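You operate a simulated robot arm through the tools that you are given. There is no shell and no other tool. Be economical: measure what you need, move in short steps, check, and stop when the job is done.

The job below is to be done with a simulated robot arm. You get a single attempt, and the scene is never put back.

## Task
Press the zero button three times. Take the teal wire and put it on the leaflets. Fetch the blue jug and set it on the upper right shelf of the orange bench. Put the orange bobbin from the top of the pink counter on the silver square pendant. Take the teal brush and leave it on the upper right shelf of the blue counter. Turn the purple knob to 1. Put the black bobbin on the top of the long table away on the top of the yellow bench. Take the teal post and put it in the wooden tray. Fetch the white bobbin and set it on top of the white parcel. The order is free. Set down upright: blue jug, bobbin, teal post.

Only the result counts: the job must be done as asked and must still hold three seconds after the hand-in. Knocking over, shifting, dropping, spilling or breaking anything else fails it.

## Robot
A 6-joint arm with a two-finger gripper on a trunk, on a base that drives. Base frame: it is fixed to the floor where the robot stands at the start and does not move with it; the origin is under the middle of the robot, x ahead of it, y to its left, z up; the surface under the hand at the start is at about z = 85. Readings come in cm, rad, newtons and seconds.
It reaches about 71.8 cm from its shoulder. Its first joint turns from -1.204 to 3.002 rad. Places, roughly: black bobbin (5x5x4 cm) [-140, -270, 80]; blue jug [-375, -350, 100]; bobbin [-400, -325, 100]; leaflets [-325, 125, 50]; purple knob [60, -280, 100]; square pendant (5x6x3 cm) [-390, -380, 90]; teal brush (3x2x12 cm) [60, -130, 90]; teal post [-200, -250, 75]; teal wire (10x5x12 cm) [70, 50, 90]; top of the yellow bench [60, -10, 80]; upper right shelf of the blue counter [-70, -500, 40]; upper right shelf of the orange bench [-390, -160, 40]; white bobbin (5x5x4 cm) [-160, -330, 80]; white parcel (9x9x11 cm) [-190, -300, 80]; wooden tray (42x25x4 cm) [0, 180, 90]; zero button [50, -10, 90]. Payload 3 kg.
The tool frame sits at the grasp point (the TCP): z along the fingers, y along the line on which they close. The tips reach 3 cm beyond it. Largest opening 9.6 cm; the body of the gripper starts 5.3 cm behind the TCP.
Orientation is that of the tool frame in the base frame, as [roll, pitch, yaw] about the fixed x, y, z axes, in that order (R = Rz(yaw) Ry(pitch) Rx(roll)). With the fingers straight down and closing along the base's y, the tool's x points along the base's -x, its y along +y and its z along -z.

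## Interface
- The arm moves only by the tool step_arm. Its argument "targets" is a list that holds one entry, the list of rows, each a list of 7 numbers: the shift along the tool's x, y, z in cm, then the turn, a rotation vector about the tool's x, y, z in rad, then the gripper command, from -1 (shut) to 1 (fully open), values between in proportion. In form: [[[tx, ty, tz, wx, wy, wz, gripper], ...]]. A call has 1 to 20 rows; each row shifts and turns the commanded pose from where the row before left it, along the tool's axes as they then stand. Rows are played at 5 a second. More than 5 cm and 0.15 rad between two rows, or a gripper value outside its range, and nothing of the call is played. Where a pose cannot be reached the arm comes as near as it can. A force on the tool above 40 N (or 10 N above the force at the start of the call, whichever is more), or a blocked arm, ends the call early, and 0.2 s more pass. Each finger travels about 15.3 cm/s and halts on what it meets, pressing with about 31 N; the grip force reading is that of the motor and also rises with nothing between the fingers. The clock runs only during rows and for 0.2 s after the last one: add rows that do not move to give the fingers time. The reply holds the time, the measured pose of the TCP, the force on the tool along the base axes, the opening and the grip force, in the units named above and with some noise, with the torque about the TCP (base axes, N m) and any sound that the robot's microphone picked up.
- Cameras (640 x 400 px; columns grow to the right, rows downward): "scene" is now at [13.13, -0.37, 154.74]; the picture's right is [-0.14, -0.99, -0.00], its down [-0.80, 0.11, -0.59] and it looks along [0.58, -0.08, -0.81] (base axes); focal length 283 px, centre (320, 200). "wrist" rides on the gripper at [7.3, 2.2, -8.3] in the tool frame; the picture's right is [-0.29, 0.96, 0.00], its down [-0.66, -0.20, -0.72] and it looks along [-0.69, -0.21, 0.69] (tool axes); focal length 247 px, centre (320, 200). There is no depth. A picture from a camera that has moved, and an enlarged one, comes with that camera's place and axes in the base frame and with its lens. The place of the scene camera against the robot may be out by one fixed shift of up to 1.8 cm in any direction.
- capture(camera): a new picture of that camera. The clock stands still meanwhile.
- slide_trunk(by): slides the trunk up (or, below 0, down) by that many cm; the arm and the scene camera ride with it, the base frame stays. It gives what a move gives, with no picture.
- base_move(legs): drives the robot by 1 to 6 legs, each [ahead, left, turn to the left] in cm, cm and rad, along the robot's own axes; the way and the turn of a leg run together, so that a leg with both is an arc; at most 150 cm and 3.142 rad a leg. The arm and the cameras ride along, it lands a little off, and it stops where it bumps. It gives what a move gives.
- pan_tilt(pan, tilt): turns the head with the scene camera to pan (to the left, within 1.501 rad either way) and tilt (down, from -0.506 to 1.204), counted from straight ahead of the robot. It gives what a move gives.
- zoom(camera, box): a new picture of the part [left, top, right, bottom] of that camera's present view, enlarged. The clock stands still meanwhile.
- finish_job(): hands the job in; it is judged then, once.

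Work in short steps. Places have to be worked out from the pictures, the camera data and where the tool is seen: move nearer, look again, correct. Check each grasp and each placing, and mend what went wrong. You have 483 turns and 216 pictures in all, those below and enlarged ones among them. Open the gripper and draw the arm clear of the work before you hand the job in, unless the task says otherwise; then end with one line.

The tools are called after "Request:" by a JSON object that holds its "name" and its "arguments". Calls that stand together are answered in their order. step_arm: Moves the arm, as the interface text tells. Its arguments: {"type":"object","properties":{"targets":{"type":"array","items":{"type":"array","items":{"type":"array","items":{"type":"number"}}}}},"required":["targets"]} The other tools are called the same way: slide_trunk (by) slides the trunk up or down; base_move (legs) drives the base; pan_tilt (pan, tilt) turns the head that bears the scene camera; capture (camera) takes a picture; zoom (camera, box) takes an enlarged picture of a part of a camera's view; finish_job () hands the job in.

At the start:

```text
clock: 0.0
position: [45.06, -25.37, 100.0]
ee_rot: [-3.141, 0.0, 3.141]
wrist_force: [0.6, 0.1, -0.8]
moment: [-0.01, -0.03, -0.01]
finger_gap: 9.6
finger_force: 0.0
trunk travel left (down, up): [-91.4, 2.6]
robot x, y, heading: [0.24, 0.26, 0.001]
head pan, tilt: [-0.136, 0.942]
```

scene: 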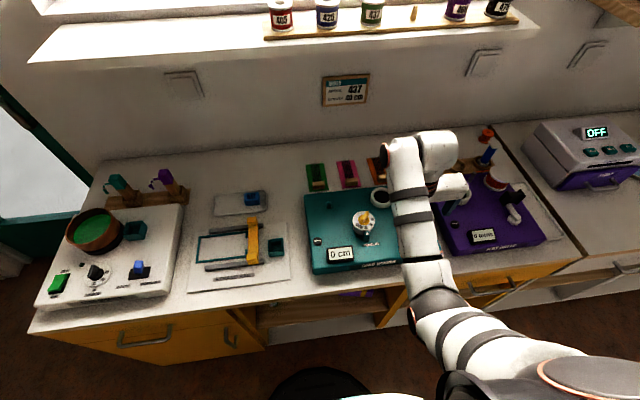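
wrist: 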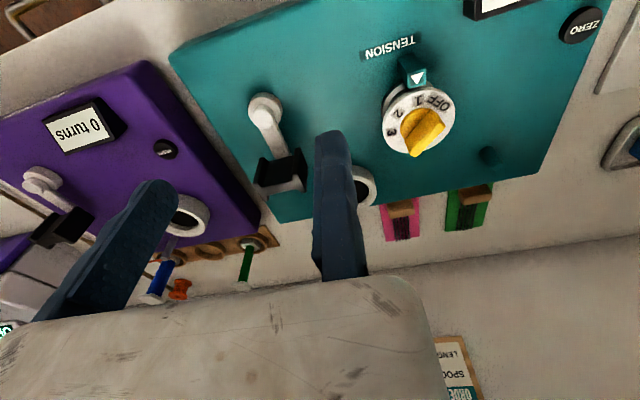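

I begin by enlarging the scene view around the teal machine, to locate its zero button.

Request:
{"name": "zoom", "arguments": {"camera": "scene", "box": [290, 140, 450, 280]}}

Request:
{"name": "zoom", "arguments": {"camera": "scene", "box": [60, 140, 310, 310]}}

```text
2.86 times, centred on (370, 210) of scene
camera zoom: at [13.13, -0.37, 154.74], right [-0.14, -0.99, 0.0], down [-0.8, 0.11, -0.59], along [0.58, -0.08, -0.81], focal length 808 px, centre (177, 171)
```

zoom: 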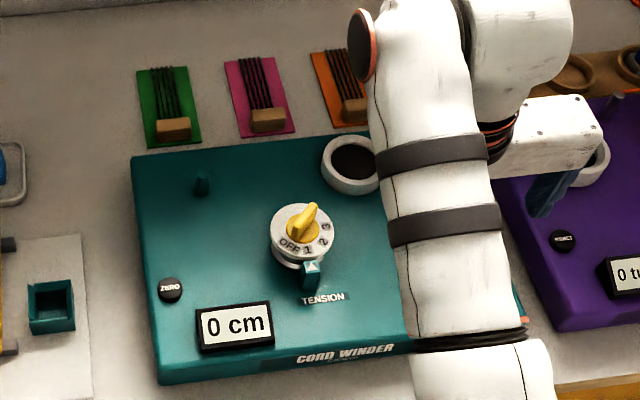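

```text
2.35 times, centred on (185, 225) of scene
camera zoom: at [13.13, -0.37, 154.74], right [-0.14, -0.99, 0.0], down [-0.8, 0.11, -0.59], along [0.58, -0.08, -0.81], focal length 666 px, centre (638, 141)
```

zoom: 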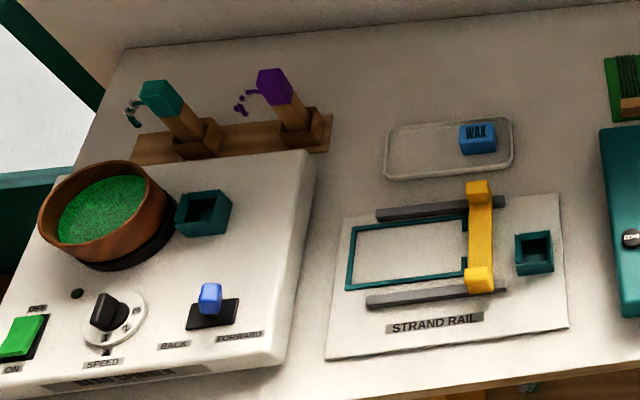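

The two cameras agree on the zero button at about [48.2, -4.9, 85.5]. I move above it with the fingers shut and look again.

Request:
{"name": "step_arm", "arguments": {"targets": [[[-0.6, 4.1, 0, 0, 0, 0, -1], [-0.6, 4.1, 0, 0, 0, 0, -1], [-0.6, 4.1, 0, 0, 0, 0, -1], [-0.6, 4.1, 0, 0, 0, 0, -1], [-0.7, 4.1, 0, 0, 0, 0, -1], [0, 0, 4, 0, 0, 0, -1], [0, 0, 0, 0, 0, 0, -1]]]}}

Request:
{"name": "capture", "arguments": {"camera": "wrist"}}

Request:
{"name": "capture", "arguments": {"camera": "scene"}}

```text
clock: 1.8
position: [50.4, -10.91, 95.57]
ee_rot: [-3.076, 0.015, 3.099]
wrist_force: [-0.2, 1.1, -0.4]
moment: [0.0, 0.05, 0.02]
finger_gap: 0.01
finger_force: 30.9
out of reach, approached as far as the arm can: row 5
trunk travel left (down, up): [-91.4, 2.6]
robot x, y, heading: [0.17, 0.08, 0.0]
head pan, tilt: [-0.136, 0.942]
stopped in row 7: the arm was blocked; the commanded pose is now the measured one
```

```text
211 pictures are left
camera wrist: at [42.9, -7.76, 103.59], right [0.34, 0.94, -0.06], down [0.64, -0.18, 0.75], along [0.69, -0.29, -0.66], focal length 247 px, centre (320, 200)
```

wrist: 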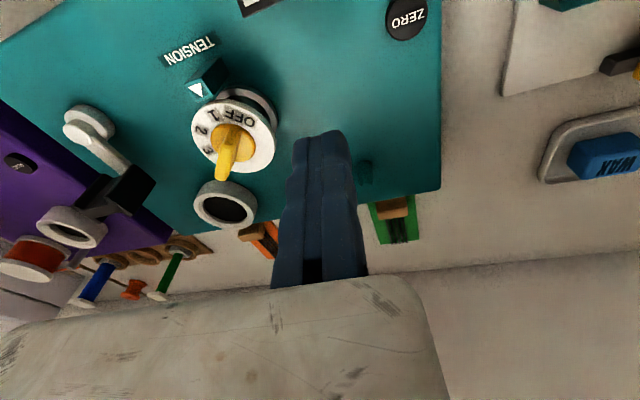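

```text
210 pictures are left
camera scene: at [13.17, -0.33, 154.73], right [-0.14, -0.99, 0.0], down [-0.8, 0.11, -0.59], along [0.58, -0.08, -0.81], focal length 283 px, centre (320, 200)
```

scene: 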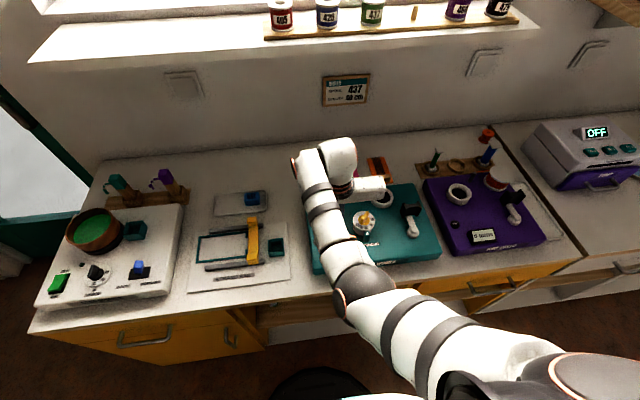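

The arm came to its limit near y = -11 with the tool slightly turned. I lift, square the tool and go back, then drive the base left instead.

Request:
{"name": "step_arm", "arguments": {"targets": [[[0, 0, -4, -0.03, 0.01, -0.02, -1], [0, -4, 0, -0.035, 0.005, -0.022, -1], [0, -4, 0, 0, 0, 0, -1], [0, -4, 0, 0, 0, 0, -1], [0, -2.5, 0, 0, 0, 0, -1], [0, 0, 0, 0, 0, 0, -1]]]}}

Request:
{"name": "base_move", "arguments": {"legs": [[0, 20, 0]]}}

Request:
{"name": "capture", "arguments": {"camera": "wrist"}}

```text
clock: 3.2
position: [50.13, -24.86, 99.54]
ee_rot: [3.138, -0.004, -3.141]
wrist_force: [-0.2, -0.1, 0.3]
moment: [0.0, -0.04, -0.01]
finger_gap: 0.0
finger_force: 30.9
trunk travel left (down, up): [-91.4, 2.6]
robot x, y, heading: [-0.12, -0.13, 0.007]
head pan, tilt: [-0.136, 0.942]
```

```text
clock: 4.8
position: [50.02, -5.06, 99.35]
ee_rot: [3.138, -0.005, 3.14]
wrist_force: [-0.3, 0.2, 0.5]
moment: [-0.01, 0.01, 0.01]
finger_gap: 0.0
finger_force: 31.2
trunk travel left (down, up): [-91.4, 2.6]
robot x, y, heading: [-0.04, 19.66, -0.001]
head pan, tilt: [-0.136, 0.942]
```

```text
209 pictures are left
camera wrist: at [42.56, -2.79, 107.72], right [0.3, 0.96, 0.0], down [0.66, -0.21, 0.72], along [0.69, -0.21, -0.69], focal length 247 px, centre (320, 200)
```

wrist: 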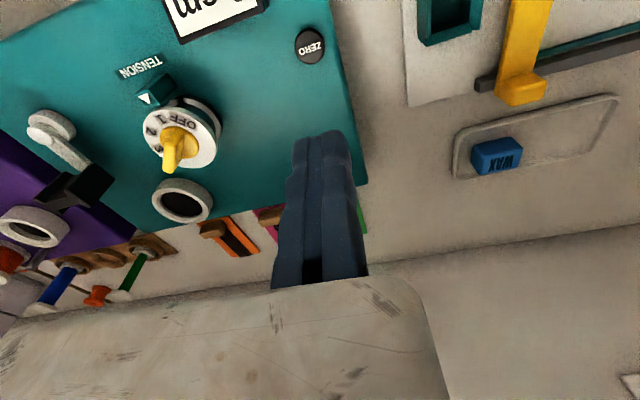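

The button triangulates to [47.9, -5.2, 85]. I line up over it, come down close, and look at the force.

Request:
{"name": "step_arm", "arguments": {"targets": [[[2.1, -0.1, 0, 0, 0, 0, -1], [0, 0, 4, 0, 0, 0, -1], [0, 0, 3.5, 0, 0, 0, -1], [0, 0, 1, 0, 0, 0, -1], [0, 0, 0.5, 0, 0, 0, -1], [0, 0, 0, 0, 0, 0, -1]]]}}

Request:
{"name": "capture", "arguments": {"camera": "wrist"}}

Request:
{"name": "zoom", "arguments": {"camera": "scene", "box": [340, 160, 500, 280]}}

```text
clock: 6.2
position: [47.78, -5.22, 90.31]
ee_rot: [3.139, -0.005, 3.139]
wrist_force: [0.4, 0.9, 0.3]
moment: [-0.01, 0.0, 0.01]
finger_gap: 0.0
finger_force: 31.1
trunk travel left (down, up): [-91.4, 2.6]
robot x, y, heading: [0.21, 20.03, -0.005]
head pan, tilt: [-0.136, 0.942]
```

```text
208 pictures are left
camera wrist: at [40.36, -2.82, 98.73], right [0.3, 0.96, 0.0], down [0.66, -0.21, 0.72], along [0.69, -0.21, -0.69], focal length 247 px, centre (320, 200)
```

wrist: 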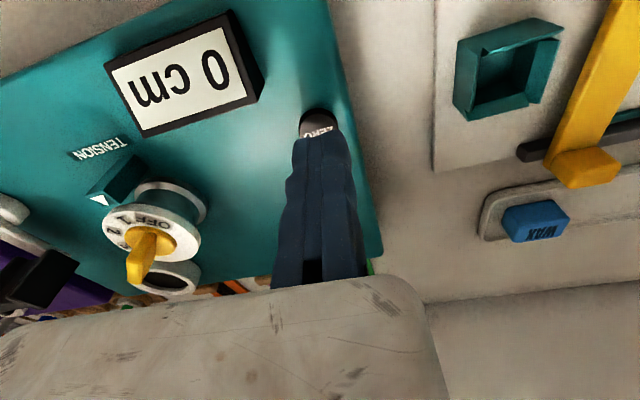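

```text
3.33 times, centred on (420, 220) of scene
camera zoom: at [13.16, 19.63, 154.74], right [-0.14, -0.99, 0.0], down [-0.8, 0.11, -0.59], along [0.58, -0.08, -0.81], focal length 943 px, centre (-13, 133)
```

zoom: 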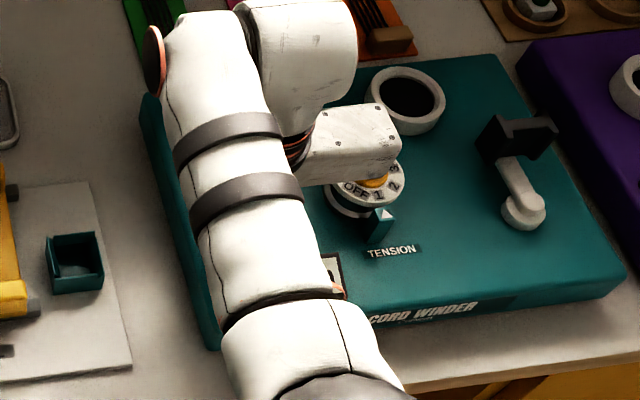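

The fingertips stand right over the button. I press gently in small steps and watch the force and sound.

Request:
{"name": "step_arm", "arguments": {"targets": [[[0, 0, 0.5, 0, 0, 0, -1], [0, 0, 0.3, 0, 0, 0, -1], [0, 0, 0.3, 0, 0, 0, -1], [0, 0, 0.3, 0, 0, 0, -1], [0, 0, 0, 0, 0, 0, -1]]]}}

```text
clock: 7.4
position: [47.7, -5.09, 89.09]
ee_rot: [3.139, -0.003, 3.139]
wrist_force: [-0.2, -0.1, -0.2]
moment: [-0.02, 0.03, -0.01]
finger_gap: 0.0
finger_force: 31.1
trunk travel left (down, up): [-91.4, 2.6]
robot x, y, heading: [-0.03, 20.08, -0.003]
head pan, tilt: [-0.136, 0.942]
```

No contact yet with the tips at about z = 86, so I go on down in small steps.

Request:
{"name": "step_arm", "arguments": {"targets": [[[0, 0, 0.3, 0, 0, 0, -1], [0, 0, 0.3, 0, 0, 0, -1], [0, 0, 0.3, 0, 0, 0, -1], [0, 0, 0, 0, 0, 0, -1]]]}}

```text
clock: 8.4
position: [47.78, -5.09, 88.33]
ee_rot: [3.138, -0.002, 3.14]
wrist_force: [0.3, -1.5, 6.6]
moment: [-0.02, -0.02, -0.01]
finger_gap: 0.61
finger_force: 33.4
trunk travel left (down, up): [-91.4, 2.6]
robot x, y, heading: [-0.32, 19.88, 0.002]
head pan, tilt: [-0.136, 0.942]
heard: click
```

One click: the first press. I lift off to let it spring back and press again with the same stroke.

Request:
{"name": "step_arm", "arguments": {"targets": [[[0, 0, -1.5, 0, 0, 0, -1], [0, 0, 0, 0, 0, 0, -1], [0, 0, 0, 0, 0, 0, -1]]]}}

Request:
{"name": "step_arm", "arguments": {"targets": [[[0, 0, 0.9, 0, 0, 0, -1], [0, 0, 0.3, 0, 0, 0, -1], [0, 0, 0.3, 0, 0, 0, -1], [0, 0, 0, 0, 0, 0, -1]]]}}

```text
clock: 9.2
position: [47.84, -5.09, 89.72]
ee_rot: [3.138, -0.002, 3.138]
wrist_force: [-0.5, 0.4, -0.6]
moment: [0.01, -0.01, -0.01]
finger_gap: 0.0
finger_force: 33.2
trunk travel left (down, up): [-91.4, 2.6]
robot x, y, heading: [-0.1, 20.08, -0.006]
head pan, tilt: [-0.136, 0.942]
```

```text
clock: 10.2
position: [47.86, -5.09, 88.14]
ee_rot: [3.136, -0.002, 3.141]
wrist_force: [1.4, -1.0, 6.7]
moment: [-0.02, -0.08, -0.03]
finger_gap: 0.6
finger_force: 33.5
trunk travel left (down, up): [-91.4, 2.6]
robot x, y, heading: [0.19, 19.87, -0.003]
head pan, tilt: [-0.136, 0.942]
heard: click
```

Second click heard. I repeat it for the third press and then rise well clear.

Request:
{"name": "step_arm", "arguments": {"targets": [[[0, 0, -1.5, 0, 0, 0, -1], [0, 0, 0, 0, 0, 0, -1], [0, 0, 0, 0, 0, 0, -1]]]}}

Request:
{"name": "step_arm", "arguments": {"targets": [[[0, 0, 0.9, 0, 0, 0, -1], [0, 0, 0.3, 0, 0, 0, -1], [0, 0, 0.3, 0, 0, 0, -1], [0, 0, 0, 0, 0, 0, -1]]]}}

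Request:
{"name": "step_arm", "arguments": {"targets": [[[0, 0, -4, 0, 0, 0, -1], [0, 0, -4, 0, 0, 0, -1], [0, 0, -4, 0, 0, 0, -1], [0, 0, 0, 0, 0, 0, -1]]]}}

Request:
{"name": "capture", "arguments": {"camera": "wrist"}}

```text
clock: 11.0
position: [47.96, -5.06, 89.55]
ee_rot: [3.139, -0.004, 3.14]
wrist_force: [0.0, 0.2, -0.3]
moment: [-0.01, -0.03, 0.01]
finger_gap: 0.01
finger_force: 33.3
trunk travel left (down, up): [-91.4, 2.6]
robot x, y, heading: [-0.09, 19.76, -0.006]
head pan, tilt: [-0.136, 0.942]
```

```text
clock: 12.0
position: [47.93, -4.97, 88.19]
ee_rot: [3.138, -0.001, 3.139]
wrist_force: [3.6, -2.4, 9.6]
moment: [-0.09, -0.11, -0.01]
finger_gap: 0.58
finger_force: 33.3
trunk travel left (down, up): [-91.4, 2.6]
robot x, y, heading: [0.34, 19.88, -0.002]
head pan, tilt: [-0.136, 0.942]
heard: click
```

```text
clock: 13.0
position: [47.97, -4.98, 100.17]
ee_rot: [3.136, -0.004, 3.14]
wrist_force: [-0.4, 1.1, 0.2]
moment: [-0.03, -0.01, 0.0]
finger_gap: 0.0
finger_force: 33.8
trunk travel left (down, up): [-91.4, 2.6]
robot x, y, heading: [-0.03, 20.05, -0.004]
head pan, tilt: [-0.136, 0.942]
```

```text
206 pictures are left
camera wrist: at [40.63, -2.74, 108.48], right [0.29, 0.96, 0.0], down [0.66, -0.21, 0.72], along [0.69, -0.21, -0.69], focal length 247 px, centre (320, 200)
```

wrist: 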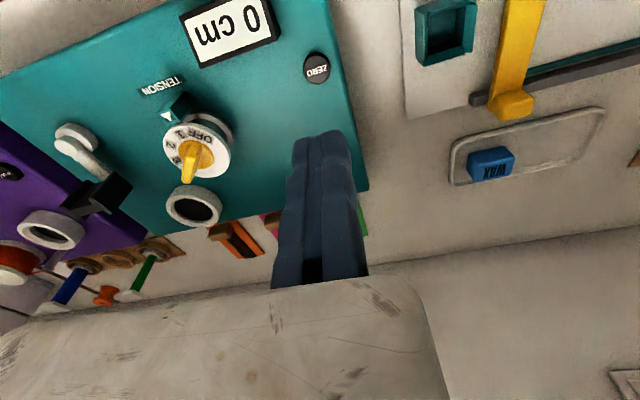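

Three clicks heard and the panel looks unchanged. I next drive left along the bench to bring the teal wire tool into view.

Request:
{"name": "base_move", "arguments": {"legs": [[0, 45, 0]]}}

Request:
{"name": "pan_tilt", "arguments": {"pan": 0.0, "tilt": 0.75}}

Request:
{"name": "capture", "arguments": {"camera": "scene"}}

Request:
{"name": "capture", "arguments": {"camera": "wrist"}}

```text
clock: 15.7
position: [48.23, 40.18, 100.08]
ee_rot: [3.135, -0.003, -3.14]
wrist_force: [-0.2, 0.3, -0.2]
moment: [0.02, -0.06, 0.01]
finger_gap: 0.01
finger_force: 32.9
trunk travel left (down, up): [-91.4, 2.6]
robot x, y, heading: [-0.01, 65.04, 0.004]
head pan, tilt: [-0.136, 0.942]
```

```text
clock: 16.5
position: [48.2, 40.39, 100.08]
ee_rot: [3.138, -0.004, -3.141]
wrist_force: [0.5, 0.0, -0.3]
moment: [0.01, 0.0, 0.01]
finger_gap: 0.02
finger_force: 33.3
trunk travel left (down, up): [-91.4, 2.6]
robot x, y, heading: [-0.02, 65.23, -0.001]
head pan, tilt: [0.0, 0.75]
```

```text
205 pictures are left
camera scene: at [14.24, 65.88, 156.23], right [0.0, -1.0, 0.0], down [-0.68, 0.0, -0.73], along [0.73, 0.0, -0.68], focal length 283 px, centre (320, 200)
```

scene: 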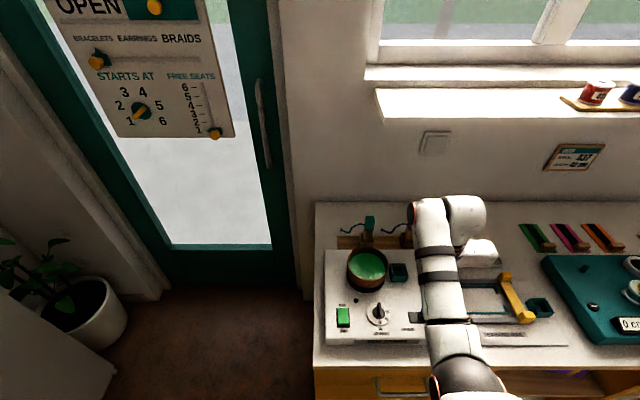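

```text
204 pictures are left
camera wrist: at [40.77, 42.62, 108.45], right [0.29, 0.96, 0.0], down [0.66, -0.2, 0.72], along [0.69, -0.21, -0.69], focal length 247 px, centre (320, 200)
```

wrist: 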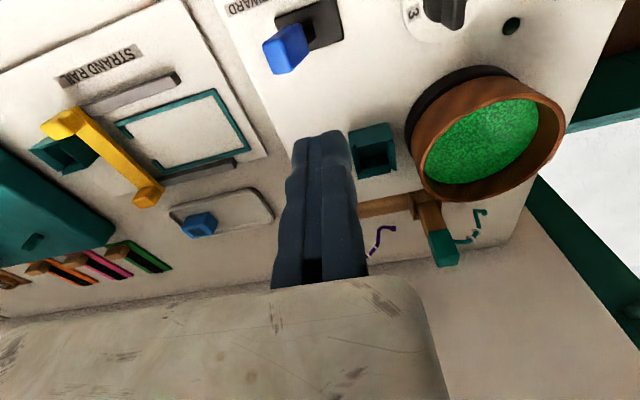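

The teal-capped tool stands in a wooden rest behind the bead bowl. I enlarge it in both views.

Request:
{"name": "zoom", "arguments": {"camera": "wrist", "box": [340, 150, 520, 290]}}

Request:
{"name": "zoom", "arguments": {"camera": "scene", "box": [320, 200, 430, 290]}}

```text
2.86 times, centred on (430, 220) of wrist
camera zoom: at [40.77, 42.62, 108.45], right [0.29, 0.96, 0.0], down [0.66, -0.2, 0.72], along [0.69, -0.21, -0.69], focal length 706 px, centre (6, 143)
```

zoom: 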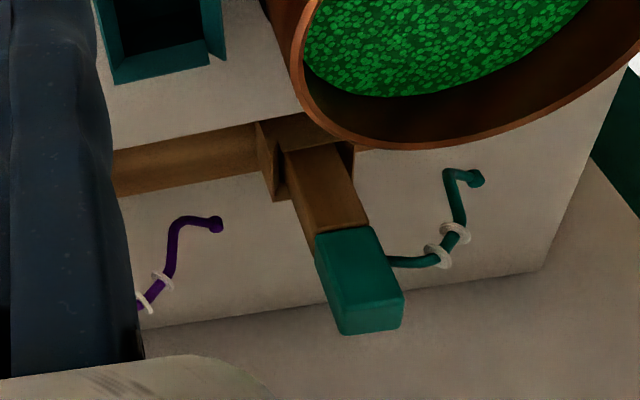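

```text
4.44 times, centred on (375, 245) of scene
camera zoom: at [14.24, 65.88, 156.23], right [0.0, -1.0, 0.0], down [-0.68, 0.0, -0.73], along [0.73, 0.0, -0.68], focal length 1257 px, centre (76, 0)
```

zoom: 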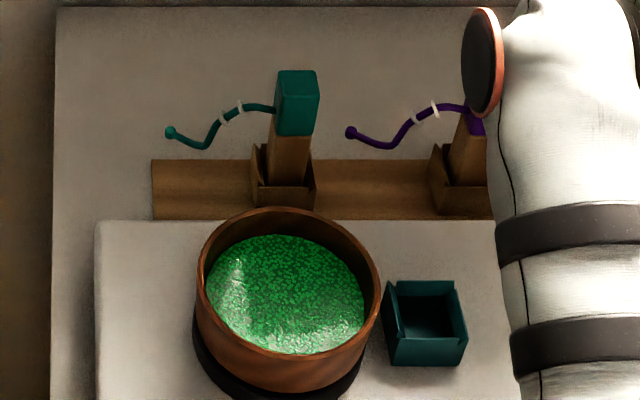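

The cap's top lies near [76.7, 51, 90] and the wire sticks out to +y, so I will close along x. I drive a little ahead and left, then turn the hand a quarter turn while high.

Request:
{"name": "base_move", "arguments": {"legs": [[6, 8, 0]]}}

Request:
{"name": "step_arm", "arguments": {"targets": [[[0, 0, -2, 0, 0, -0.143, 1], [0, 0, 0, 0, 0, -0.143, 1], [0, 0, 0, 0, 0, -0.143, 1], [0, 0, 0, 0, 0, -0.143, 1], [0, 0, 0, 0, 0, -0.143, 1], [0, 0, 0, 0, 0, -0.143, 1], [0, 0, 0, 0, 0, -0.143, 0], [0, 0, 0, 0, 0, -0.143, 0], [0, 0, 0, 0, 0, -0.143, 0], [0, 0, 0, 0, 0, -0.143, 0], [0, 0, 0, 0, 0, -0.14, 0], [0, 0, 0, 0, 0, 0, 0]]]}}

Request:
{"name": "capture", "arguments": {"camera": "wrist"}}

```text
clock: 17.6
position: [54.19, 48.14, 100.14]
ee_rot: [3.136, -0.003, -3.14]
wrist_force: [0.8, -0.4, -0.5]
moment: [0.0, 0.01, 0.01]
finger_gap: 0.0
finger_force: 33.8
trunk travel left (down, up): [-91.4, 2.6]
robot x, y, heading: [6.08, 73.3, -0.001]
head pan, tilt: [0.0, 0.75]
```

```text
clock: 20.2
position: [54.24, 48.12, 102.1]
ee_rot: [3.137, 0.003, -1.566]
wrist_force: [1.0, 0.8, -0.2]
moment: [0.0, -0.02, 0.01]
finger_gap: 4.8
finger_force: 0.1
trunk travel left (down, up): [-91.4, 2.6]
robot x, y, heading: [6.1, 73.15, 0.004]
head pan, tilt: [0.0, 0.75]
```

```text
201 pictures are left
camera wrist: at [51.88, 40.85, 110.41], right [-0.96, 0.29, 0.0], down [0.2, 0.66, 0.72], along [0.21, 0.69, -0.69], focal length 247 px, centre (320, 200)
```

wrist: 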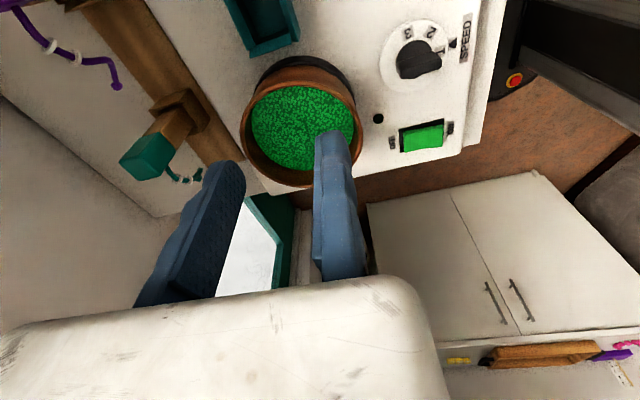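

I enlarge this view to fix the cap's place better.

Request:
{"name": "zoom", "arguments": {"camera": "wrist", "box": [60, 70, 240, 210]}}

```text
2.86 times, centred on (150, 140) of wrist
camera zoom: at [51.88, 40.85, 110.41], right [-0.96, 0.29, 0.0], down [0.2, 0.66, 0.72], along [0.21, 0.69, -0.69], focal length 706 px, centre (806, 371)
```

zoom: 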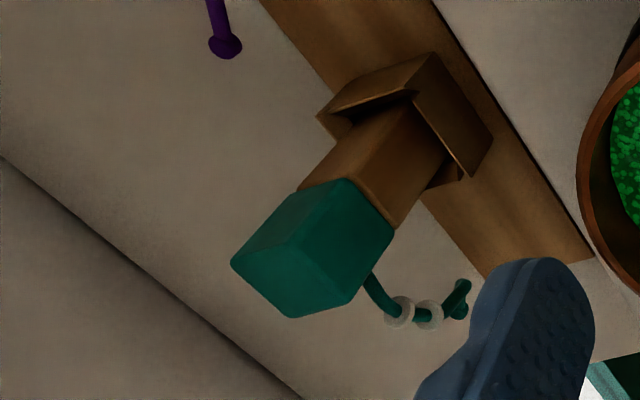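

Two wrist views put the cap's top at about [72.3, 50, 92.3]. I move over it at height and check again.

Request:
{"name": "step_arm", "arguments": {"targets": [[[-0.4, -4.5, 0, 0, 0, 0, 0], [-0.5, -4.5, 0, 0, 0, 0, 0], [-0.5, -4.5, 0, 0, 0, 0, 0], [-0.5, -4.5, 0, 0, 0, 0, 0], [0, 0, 0, 0, 0, 0, 0]]]}}

Request:
{"name": "capture", "arguments": {"camera": "wrist"}}

Request:
{"name": "zoom", "arguments": {"camera": "scene", "box": [340, 180, 500, 290]}}

```text
clock: 21.4
position: [64.21, 49.63, 102.57]
ee_rot: [3.138, 0.003, -1.569]
wrist_force: [0.4, 0.5, -0.4]
moment: [-0.02, -0.02, -0.01]
finger_gap: 4.8
finger_force: 0.0
out of reach, approached as far as the arm can: row 3, 4
trunk travel left (down, up): [-91.4, 2.6]
robot x, y, heading: [6.25, 73.09, 0.003]
head pan, tilt: [0.0, 0.75]
```

```text
199 pictures are left
camera wrist: at [61.89, 42.35, 110.87], right [-0.96, 0.29, 0.0], down [0.2, 0.66, 0.72], along [0.21, 0.69, -0.69], focal length 247 px, centre (320, 200)
```

wrist: 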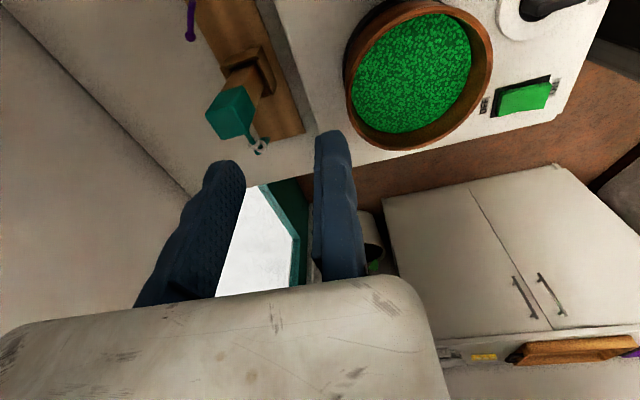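

```text
3.64 times, centred on (420, 235) of scene
camera zoom: at [20.3, 73.72, 156.23], right [0.0, -1.0, 0.0], down [-0.68, 0.0, -0.73], along [0.73, 0.0, -0.68], focal length 1028 px, centre (-44, 73)
```

zoom: 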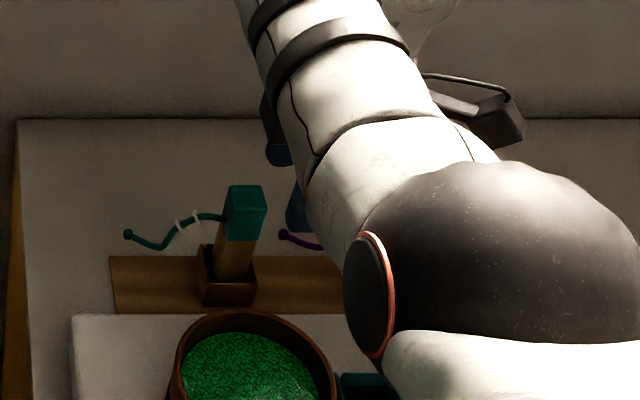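

The arm ran out of reach at x = 64. I draw back and up, slide the trunk down 12 cm so the shoulder sits nearer to wrist height, and try reaching again.

Request:
{"name": "step_arm", "arguments": {"targets": [[[0, 4, -3, 0, 0, 0, 0], [0, 4, -3, 0, 0, 0, 0], [0, 0, -4, 0, 0, 0, 0], [0, 0, -4, 0, 0, 0, 0], [0, 0, 0, 0, 0, 0, 0]]]}}

Request:
{"name": "slide_trunk", "arguments": {"by": -12}}

Request:
{"name": "step_arm", "arguments": {"targets": [[[0, -4, 0, 0, 0, 0, 0], [0, -4, 0, 0, 0, 0, 0], [0, -4, 0, 0, 0, 0, 0], [0, -4, 0, 0, 0, 0, 0], [0, 0, 0, 0, 0, 0, 0]]]}}

```text
clock: 22.6
position: [62.19, 49.36, 113.14]
ee_rot: [3.138, 0.003, -1.57]
wrist_force: [-0.6, 0.4, -0.1]
moment: [0.0, 0.02, -0.01]
finger_gap: 4.8
finger_force: 0.1
out of reach, approached as far as the arm can: row 2, 3, 4
trunk travel left (down, up): [-91.4, 2.6]
robot x, y, heading: [6.02, 73.37, 0.004]
head pan, tilt: [0.0, 0.75]
```

```text
clock: 24.1
position: [62.08, 49.28, 101.25]
ee_rot: [3.138, 0.004, -1.572]
wrist_force: [0.4, 0.4, 0.7]
moment: [0.01, 0.01, 0.0]
finger_gap: 4.77
finger_force: 0.1
trunk travel left (down, up): [-79.4, 14.6]
robot x, y, heading: [6.06, 73.1, 0.001]
head pan, tilt: [0.0, 0.75]
```

```text
clock: 25.3
position: [65.6, 49.59, 101.29]
ee_rot: [3.137, 0.002, -1.57]
wrist_force: [-0.5, 0.6, 0.1]
moment: [0.02, 0.01, 0.01]
finger_gap: 4.78
finger_force: 0.0
out of reach, approached as far as the arm can: row 1, 2, 3, 4
trunk travel left (down, up): [-79.4, 14.6]
robot x, y, heading: [5.95, 72.91, 0.003]
head pan, tilt: [0.0, 0.75]
```

Only slightly better. I tilt the head right down to see how much room there is between the base and the bench.

Request:
{"name": "pan_tilt", "arguments": {"pan": 0.3, "tilt": 1.2}}

Request:
{"name": "capture", "arguments": {"camera": "scene"}}

```text
clock: 26.2
position: [65.46, 49.62, 101.37]
ee_rot: [3.14, 0.004, -1.571]
wrist_force: [-0.4, 0.6, -0.5]
moment: [0.0, -0.01, 0.02]
finger_gap: 4.81
finger_force: 0.1
trunk travel left (down, up): [-79.4, 14.6]
robot x, y, heading: [6.26, 72.97, 0.003]
head pan, tilt: [0.3, 1.201]
```

```text
197 pictures are left
camera scene: at [17.3, 75.34, 141.07], right [0.3, -0.96, 0.0], down [-0.89, -0.28, -0.36], along [0.35, 0.11, -0.93], focal length 283 px, centre (320, 200)
```

scene: 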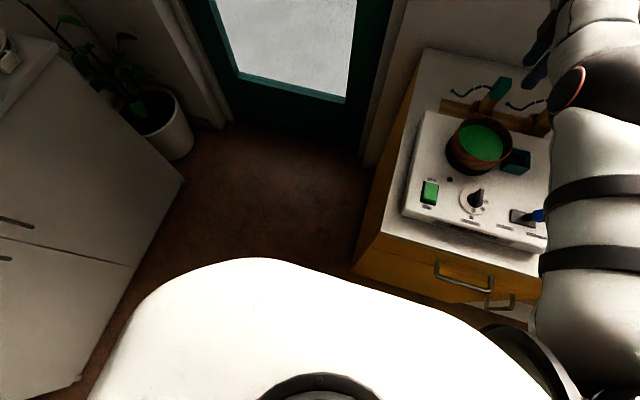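

There is some room, but rotating the base to the left also brings the right-hand shoulder forward. I pull the hand back a little and turn 0.5 rad.

Request:
{"name": "step_arm", "arguments": {"targets": [[[0, 5, 0, 0, 0, 0, 0], [0, 5, 0, 0, 0, 0, 0], [0, 5, 0, 0, 0, 0, 0], [0, 0, 0, 0, 0, 0, 0]]]}}

Request:
{"name": "base_move", "arguments": {"legs": [[0, 0, 0.5]]}}

```text
clock: 27.2
position: [59.66, 48.79, 96.68]
ee_rot: [3.138, 0.004, -1.571]
wrist_force: [-0.1, 0.5, 0.8]
moment: [-0.02, 0.02, 0.01]
finger_gap: 4.78
finger_force: 0.0
out of reach, approached as far as the arm can: row 1, 2, 3
trunk travel left (down, up): [-79.4, 14.6]
robot x, y, heading: [6.17, 73.0, 0.005]
head pan, tilt: [0.3, 1.201]
```

```text
clock: 29.0
position: [64.69, 77.72, 96.69]
ee_rot: [3.14, 0.004, -1.066]
wrist_force: [-0.4, -0.3, 0.0]
moment: [0.0, -0.01, -0.01]
finger_gap: 4.81
finger_force: 0.1
trunk travel left (down, up): [-79.4, 14.6]
robot x, y, heading: [6.01, 73.03, 0.508]
head pan, tilt: [0.3, 1.201]
```

Now I check the commanded pose with a still row and turn the hand back so that it closes along x, rising a little.

Request:
{"name": "step_arm", "arguments": {"targets": [[[0, 0, -2, 0, 0, 0.126, 0], [0, 0, -2, 0, 0, 0.126, 0], [0, 0, -1, 0, 0, 0.126, 0], [0, 0, 0, 0, 0, 0.126, 0], [0, 0, 0, 0, 0, 0, 0]]]}}

```text
clock: 30.2
position: [66.63, 78.56, 100.57]
ee_rot: [3.136, 0.002, -1.574]
wrist_force: [0.4, -0.2, 0.0]
moment: [-0.06, -0.02, -0.01]
finger_gap: 4.82
finger_force: 0.1
out of reach, approached as far as the arm can: row 1, 2, 3
trunk travel left (down, up): [-79.4, 14.6]
robot x, y, heading: [6.07, 72.97, 0.509]
head pan, tilt: [0.3, 1.201]
```

It settled at [66.6, 78.6, 100.6]. I bring the hand sideways to over the cap.

Request:
{"name": "step_arm", "arguments": {"targets": [[[4.7, 0, 0, 0, 0, 0, 0], [4.7, 0, 0, 0, 0, 0, 0], [4.7, 0, 0, 0, 0, 0, 0], [4.7, 0, 0, 0, 0, 0, 0], [4.7, -1.0, 0, 0, 0, 0, 0], [4.7, -1.0, 0, 0, 0, 0, 0], [0, 0, 0, 0, 0, 0, 0]]]}}

Request:
{"name": "capture", "arguments": {"camera": "wrist"}}

```text
clock: 31.8
position: [71.34, 51.04, 99.2]
ee_rot: [3.136, 0.002, -1.57]
wrist_force: [-0.1, 0.2, -0.1]
moment: [-0.02, 0.01, 0.0]
finger_gap: 4.78
finger_force: 0.0
out of reach, approached as far as the arm can: row 1, 2, 3
trunk travel left (down, up): [-79.4, 14.6]
robot x, y, heading: [5.89, 73.09, 0.509]
head pan, tilt: [0.3, 1.201]
```

```text
196 pictures are left
camera wrist: at [68.96, 43.67, 107.51], right [-0.96, 0.29, 0.0], down [0.21, 0.66, 0.72], along [0.21, 0.69, -0.69], focal length 247 px, centre (320, 200)
```

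wrist: 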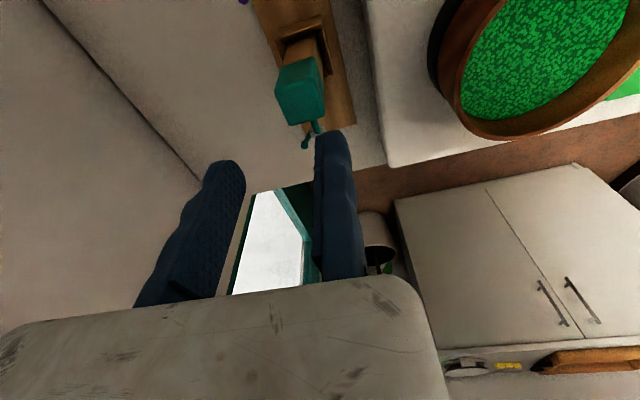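

I enlarge the cap to settle its centre and its turn.

Request:
{"name": "zoom", "arguments": {"camera": "wrist", "box": [230, 20, 390, 160]}}

```text
2.86 times, centred on (310, 90) of wrist
camera zoom: at [68.96, 43.67, 107.51], right [-0.96, 0.29, 0.0], down [0.21, 0.66, 0.72], along [0.21, 0.69, -0.69], focal length 706 px, centre (349, 514)
```

zoom: 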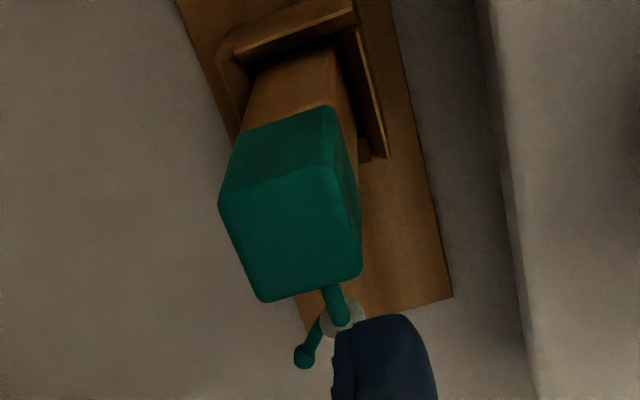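

Cap centre [72.2, 50.1], top 92.2, about 2.5 cm square and lined up with the hand. I align and descend to TCP z of about 89.7.

Request:
{"name": "step_arm", "arguments": {"targets": [[[0.95, -0.9, 0, 0, 0, 0, 0], [0, 0, 0, 0, 0, 0, 0]]]}}

```text
clock: 32.4
position: [71.67, 50.3, 99.2]
ee_rot: [3.136, 0.001, -1.57]
wrist_force: [0.1, 0.1, 0.3]
moment: [0.01, 0.04, 0.04]
finger_gap: 4.81
finger_force: 0.1
out of reach, approached as far as the arm can: row 1
trunk travel left (down, up): [-79.4, 14.6]
robot x, y, heading: [6.11, 73.21, 0.506]
head pan, tilt: [0.3, 1.201]
```

Just short again. I nudge the base 4 cm toward the bench along x, then correct the hand.

Request:
{"name": "base_move", "arguments": {"legs": [[3.5, -1.94, 0]]}}

Request:
{"name": "step_arm", "arguments": {"targets": [[[0, 2.0, 0, 0, 0, 0, 0], [0, 1.5, 0, 0, 0, 0, 0], [0, 0, 0, 0, 0, 0, 0]]]}}

```text
clock: 33.3
position: [75.23, 50.15, 99.18]
ee_rot: [3.137, 0.003, -1.568]
wrist_force: [-0.2, 0.4, -3.2]
moment: [-0.05, 0.14, 0.01]
finger_gap: 4.81
finger_force: 0.1
trunk travel left (down, up): [-79.4, 14.6]
robot x, y, heading: [9.92, 73.02, 0.503]
head pan, tilt: [0.3, 1.201]
```

```text
clock: 34.1
position: [72.1, 50.46, 99.12]
ee_rot: [3.132, 0.0, -1.571]
wrist_force: [-0.7, -0.1, 0.9]
moment: [0.04, -0.01, 0.0]
finger_gap: 4.8
finger_force: 0.0
trunk travel left (down, up): [-79.4, 14.6]
robot x, y, heading: [10.26, 73.01, 0.502]
head pan, tilt: [0.3, 1.201]
```

Over the cap now. I descend straight in two strides.

Request:
{"name": "step_arm", "arguments": {"targets": [[[0.35, -0.1, 3, 0, 0, 0, 0], [0, 0, 3, 0, 0, 0, 0], [0, 0, 1.5, 0, 0, 0, 0], [0, 0, 0, 0, 0, 0, 0]]]}}

Request:
{"name": "capture", "arguments": {"camera": "wrist"}}

```text
clock: 34.7
position: [72.01, 50.03, 95.57]
ee_rot: [-3.129, -0.004, -1.571]
wrist_force: [-2.7, 2.6, 19.5]
moment: [0.23, 0.23, -0.01]
finger_gap: 4.79
finger_force: 0.1
trunk travel left (down, up): [-79.4, 14.6]
robot x, y, heading: [10.13, 73.0, 0.503]
head pan, tilt: [0.3, 1.201]
stopped in row 2: the force on the tool passed its limit at 60 N (the readings are from after the stop); the commanded pose is now the measured one
```

```text
194 pictures are left
camera wrist: at [69.61, 42.84, 103.92], right [-0.96, 0.29, -0.01], down [0.19, 0.66, 0.72], along [0.22, 0.69, -0.69], focal length 247 px, centre (320, 200)
```

wrist: 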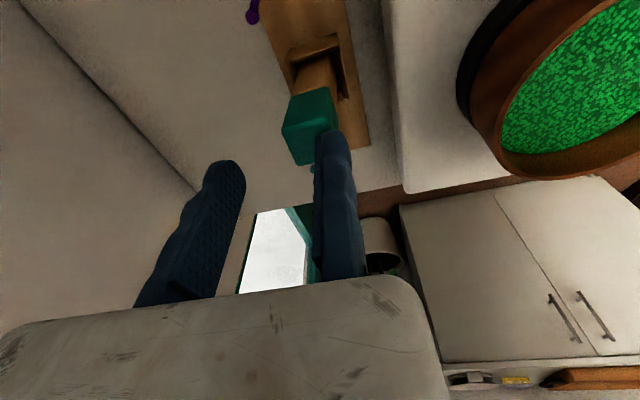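

The near finger landed on the cap: the pictures show that the +y finger stays put at the tool's centre line and only the other one travels (left edge of the gap moves by the full opening). So I lift, shift so the fixed finger stands just beside the cap, and go down again.

Request:
{"name": "step_arm", "arguments": {"targets": [[[0, 0, -2, -0.006, 0, 0, 0], [0, 1.6, 0, -0.006, 0, 0, 0], [0, 0, 0, 0, 0, 0, 0.2]]]}}

Request:
{"name": "capture", "arguments": {"camera": "wrist"}}

```text
clock: 35.5
position: [70.64, 50.07, 97.1]
ee_rot: [3.136, -0.001, -1.573]
wrist_force: [0.1, 0.5, 0.1]
moment: [0.02, 0.02, -0.01]
finger_gap: 5.78
finger_force: 0.2
trunk travel left (down, up): [-79.4, 14.6]
robot x, y, heading: [9.9, 73.1, 0.505]
head pan, tilt: [0.3, 1.201]
```

```text
193 pictures are left
camera wrist: at [68.32, 42.86, 105.49], right [-0.96, 0.29, 0.01], down [0.21, 0.66, 0.72], along [0.21, 0.69, -0.69], focal length 247 px, centre (320, 200)
```

wrist: 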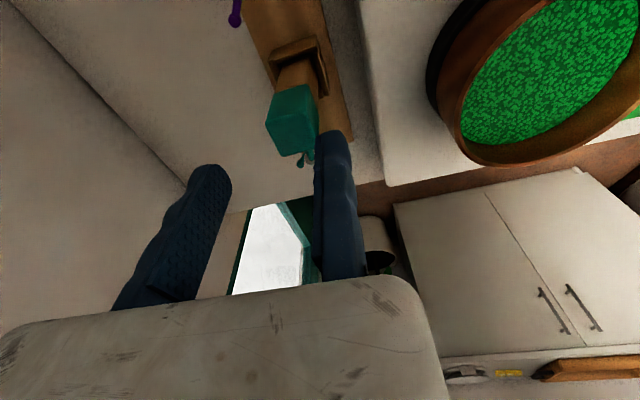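

The cap now lies just inside the fixed finger. I shift another 0.2 cm and descend in small steps.

Request:
{"name": "step_arm", "arguments": {"targets": [[[0, 0.2, 2, 0, 0, 0, 0.2], [0, 0, 2, 0, 0, 0, 0.2], [0, 0, 1.5, 0, 0, 0, 0.2], [0, 0, 1.5, 0, 0, 0, 0.2], [0, 0, 0, 0, 0, 0, 0.2]]]}}

Request:
{"name": "capture", "arguments": {"camera": "wrist"}}

```text
clock: 36.7
position: [70.32, 50.04, 90.06]
ee_rot: [3.134, -0.002, -1.57]
wrist_force: [-0.6, -0.1, -0.6]
moment: [-0.05, -0.04, 0.0]
finger_gap: 5.74
finger_force: 0.2
trunk travel left (down, up): [-79.4, 14.6]
robot x, y, heading: [9.96, 73.02, 0.5]
head pan, tilt: [0.3, 1.201]
```

```text
192 pictures are left
camera wrist: at [67.98, 42.78, 98.49], right [-0.96, 0.29, 0.01], down [0.21, 0.66, 0.72], along [0.21, 0.69, -0.69], focal length 247 px, centre (320, 200)
```

wrist: 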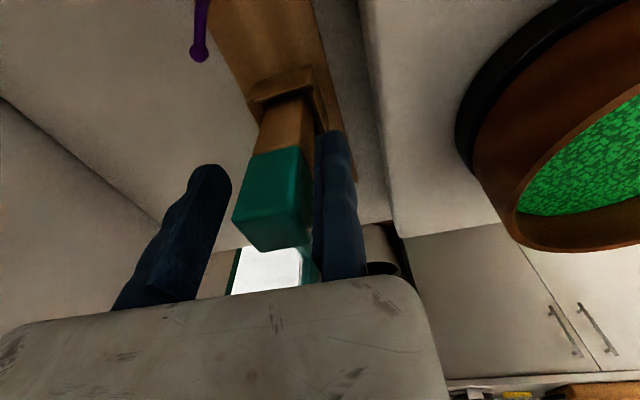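

The cap stands between the fingers. I close on it.

Request:
{"name": "step_arm", "arguments": {"targets": [[[0, 0, 0, 0, 0, 0, -1], [0, 0, 0, 0, 0, 0, -1], [0, 0, 0, 0, 0, 0, -1], [0, 0, 0, 0, 0, 0, -1]]]}}

Request:
{"name": "capture", "arguments": {"camera": "wrist"}}

```text
clock: 37.7
position: [70.7, 50.03, 90.09]
ee_rot: [3.137, -0.001, -1.568]
wrist_force: [18.0, -0.4, 6.3]
moment: [-0.1, -1.3, -0.01]
finger_gap: 2.62
finger_force: 31.3
trunk travel left (down, up): [-79.4, 14.6]
robot x, y, heading: [9.8, 72.78, 0.504]
head pan, tilt: [0.3, 1.201]
```

```text
191 pictures are left
camera wrist: at [68.34, 42.8, 98.42], right [-0.96, 0.29, 0.0], down [0.21, 0.66, 0.72], along [0.21, 0.69, -0.69], focal length 247 px, centre (320, 200)
```

wrist: 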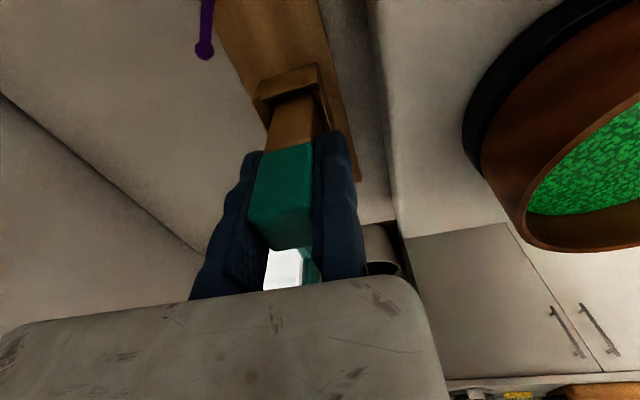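

Gripped at 2.6 cm. I ease the side load toward +x a little and lift straight up.

Request:
{"name": "step_arm", "arguments": {"targets": [[[0, 0.3, -0.2, 0, 0, 0, -1], [0, 0, -2, 0, 0, 0, -1], [0, 0, -2, 0, 0, 0, -1], [0, 0, -2, 0, 0, 0, -1], [0, 0, -3, 0, 0, 0, -1], [0, 0, -3, 0, 0, 0, -1], [0, 0, 0, 0, 0, 0, -1]]]}}

Request:
{"name": "capture", "arguments": {"camera": "wrist"}}

```text
clock: 39.3
position: [68.86, 49.03, 101.05]
ee_rot: [3.139, -0.001, -1.571]
wrist_force: [0.4, -0.5, -1.4]
moment: [-0.02, 0.02, 0.0]
finger_gap: 2.56
finger_force: 30.5
out of reach, approached as far as the arm can: row 6
trunk travel left (down, up): [-79.4, 14.6]
robot x, y, heading: [10.12, 73.03, 0.508]
head pan, tilt: [0.3, 1.201]
```

```text
190 pictures are left
camera wrist: at [66.43, 41.74, 109.27], right [-0.96, 0.29, 0.0], down [0.2, 0.66, 0.72], along [0.21, 0.69, -0.69], focal length 247 px, centre (320, 200)
```

wrist: 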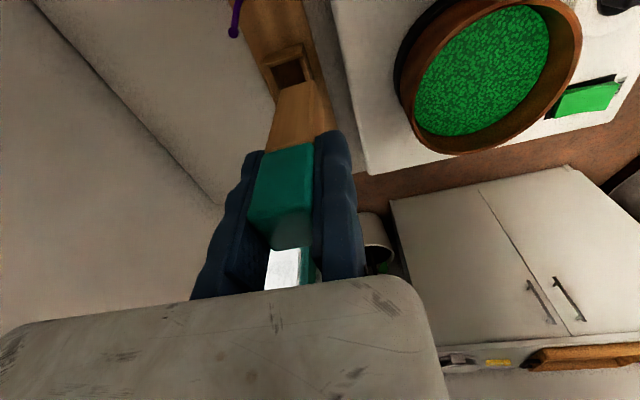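

It is free of its socket. I raise the trunk to carry it well clear, then back away from the bench and look round the room.

Request:
{"name": "slide_trunk", "arguments": {"by": 14}}

Request:
{"name": "base_move", "arguments": {"legs": [[-35, 20, 0], [0, 0, 1.2]]}}

Request:
{"name": "pan_tilt", "arguments": {"pan": 0.9, "tilt": 0.45}}

Request:
{"name": "capture", "arguments": {"camera": "scene"}}

```text
clock: 40.5
position: [68.45, 48.99, 111.76]
ee_rot: [3.113, 0.004, -1.57]
wrist_force: [1.8, -0.3, -6.6]
moment: [0.04, 0.57, -0.1]
finger_gap: 2.58
finger_force: 31.7
trunk travel left (down, up): [-91.0, 3.0]
robot x, y, heading: [10.19, 72.97, 0.502]
head pan, tilt: [0.3, 1.201]
stopped: the force on the tool passed its limit at 64 N (the readings are from after the stop); the commanded pose is now the measured one
```

```text
clock: 46.0
position: [13.17, 119.95, 111.96]
ee_rot: [3.116, 0.006, -0.369]
wrist_force: [-0.1, 1.0, 0.6]
moment: [-0.02, 0.0, -0.02]
finger_gap: 2.57
finger_force: 30.9
trunk travel left (down, up): [-91.0, 3.0]
robot x, y, heading: [-30.32, 74.33, 1.704]
head pan, tilt: [0.3, 1.201]
```

```text
clock: 47.1
position: [13.23, 120.03, 111.94]
ee_rot: [3.116, 0.006, -0.368]
wrist_force: [-0.1, -0.4, -0.4]
moment: [-0.02, 0.0, -0.02]
finger_gap: 2.57
finger_force: 31.1
trunk travel left (down, up): [-91.0, 3.0]
robot x, y, heading: [-30.26, 74.52, 1.711]
head pan, tilt: [0.901, 0.45]
```

```text
189 pictures are left
camera scene: at [-38.02, 84.72, 158.43], right [0.51, 0.86, 0.0], down [0.37, -0.22, -0.9], along [-0.77, 0.46, -0.44], focal length 283 px, centre (320, 200)
```

scene: 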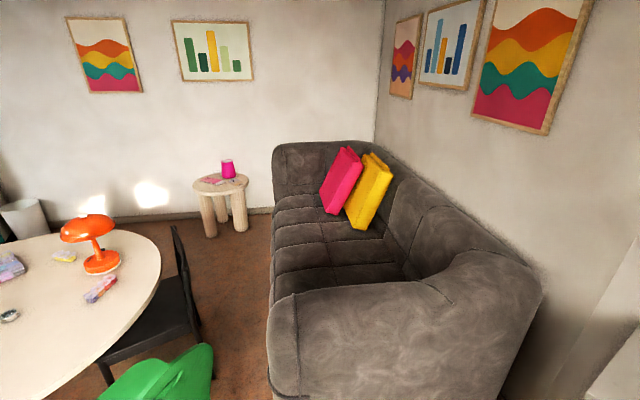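

The small round side table by the sofa matches the leaflets' place. I enlarge it.

Request:
{"name": "zoom", "arguments": {"camera": "scene", "box": [180, 145, 270, 245]}}

Request:
{"name": "zoom", "arguments": {"camera": "scene", "box": [0, 200, 200, 400]}}

Request:
{"name": "pan_tilt", "arguments": {"pan": 1.5, "tilt": 0.5}}

Request:
{"name": "capture", "arguments": {"camera": "scene"}}

```text
4.00 times, centred on (225, 195) of scene
camera zoom: at [-38.02, 84.72, 158.43], right [0.51, 0.86, 0.0], down [0.37, -0.22, -0.9], along [-0.77, 0.46, -0.44], focal length 1131 px, centre (700, 220)
```

zoom: 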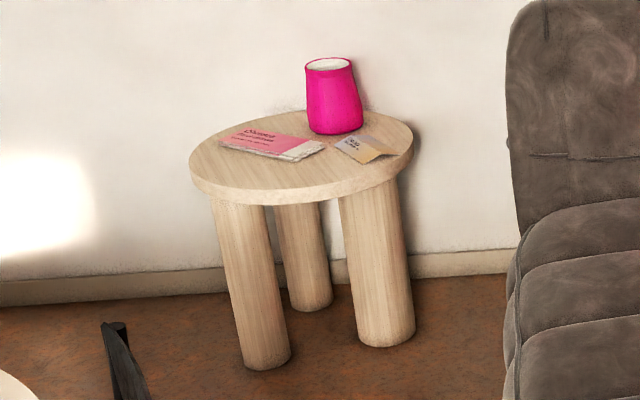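

```text
2.00 times, centred on (100, 300) of scene
camera zoom: at [-38.02, 84.72, 158.43], right [0.51, 0.86, 0.0], down [0.37, -0.22, -0.9], along [-0.77, 0.46, -0.44], focal length 566 px, centre (760, 0)
```

zoom: 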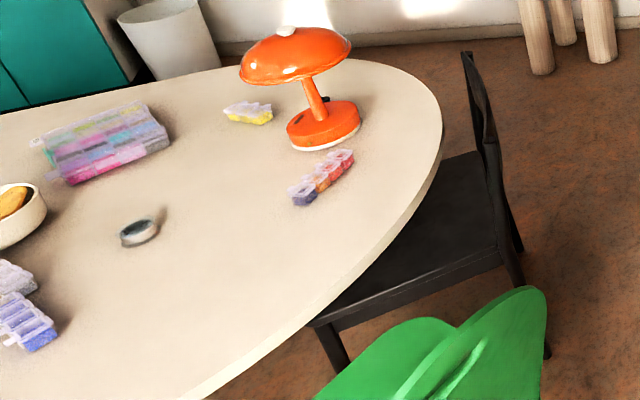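

```text
clock: 48.1
position: [13.26, 120.0, 111.87]
ee_rot: [3.116, 0.005, -0.367]
wrist_force: [0.1, -0.2, -0.1]
moment: [0.01, -0.02, -0.01]
finger_gap: 2.57
finger_force: 31.0
trunk travel left (down, up): [-91.0, 3.0]
robot x, y, heading: [-30.71, 74.21, 1.704]
head pan, tilt: [1.499, 0.499]
```

```text
186 pictures are left
camera scene: at [-39.21, 79.46, 158.0], right [-0.06, 1.0, 0.0], down [0.48, 0.03, -0.88], along [-0.88, -0.05, -0.48], focal length 283 px, centre (320, 200)
```

scene: 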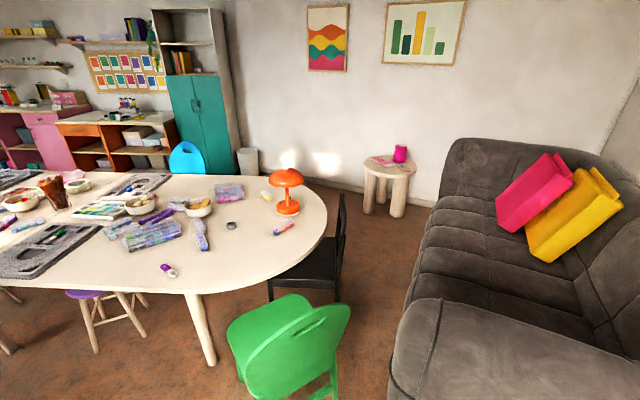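

The sofa gap beside the chairs looks too narrow, so the way to the leaflets leads round the far end of the long table. I turn the robot to look down the corridor toward -y.

Request:
{"name": "base_move", "arguments": {"legs": [[0, 0, 1.5]]}}

Request:
{"name": "pan_tilt", "arguments": {"pan": 1.2, "tilt": 0.4}}

Request:
{"name": "capture", "arguments": {"camera": "scene"}}

Request:
{"name": "capture", "arguments": {"camera": "wrist"}}

```text
clock: 52.2
position: [-73.34, 120.45, 111.94]
ee_rot: [3.116, 0.006, 1.144]
wrist_force: [0.2, -0.4, -1.5]
moment: [0.0, -0.02, 0.04]
finger_gap: 2.56
finger_force: 30.5
trunk travel left (down, up): [-91.0, 3.0]
robot x, y, heading: [-30.36, 74.66, -3.065]
head pan, tilt: [1.499, 0.499]
```

```text
clock: 53.0
position: [-73.48, 120.51, 111.91]
ee_rot: [3.116, 0.005, 1.145]
wrist_force: [0.1, 0.2, -0.3]
moment: [0.0, -0.04, 0.01]
finger_gap: 2.56
finger_force: 31.1
trunk travel left (down, up): [-91.0, 3.0]
robot x, y, heading: [-30.11, 74.41, -3.069]
head pan, tilt: [1.201, 0.4]
```

```text
185 pictures are left
camera scene: at [-37.19, 65.81, 158.91], right [-0.96, 0.29, 0.0], down [0.11, 0.37, -0.92], along [-0.27, -0.88, -0.39], focal length 283 px, centre (320, 200)
```

scene: 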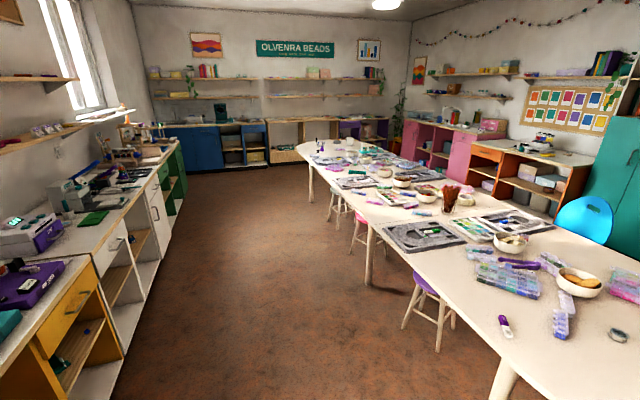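

```text
184 pictures are left
camera wrist: at [-68.7, 126.41, 120.25], right [0.75, -0.66, 0.03], down [-0.47, -0.51, 0.72], along [-0.46, -0.55, -0.69], focal length 247 px, centre (320, 200)
```

wrist: 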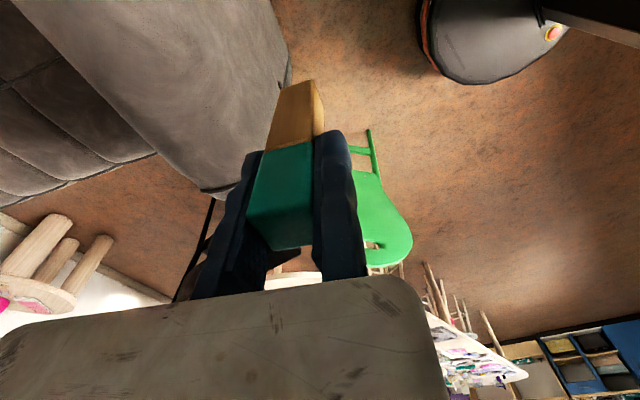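

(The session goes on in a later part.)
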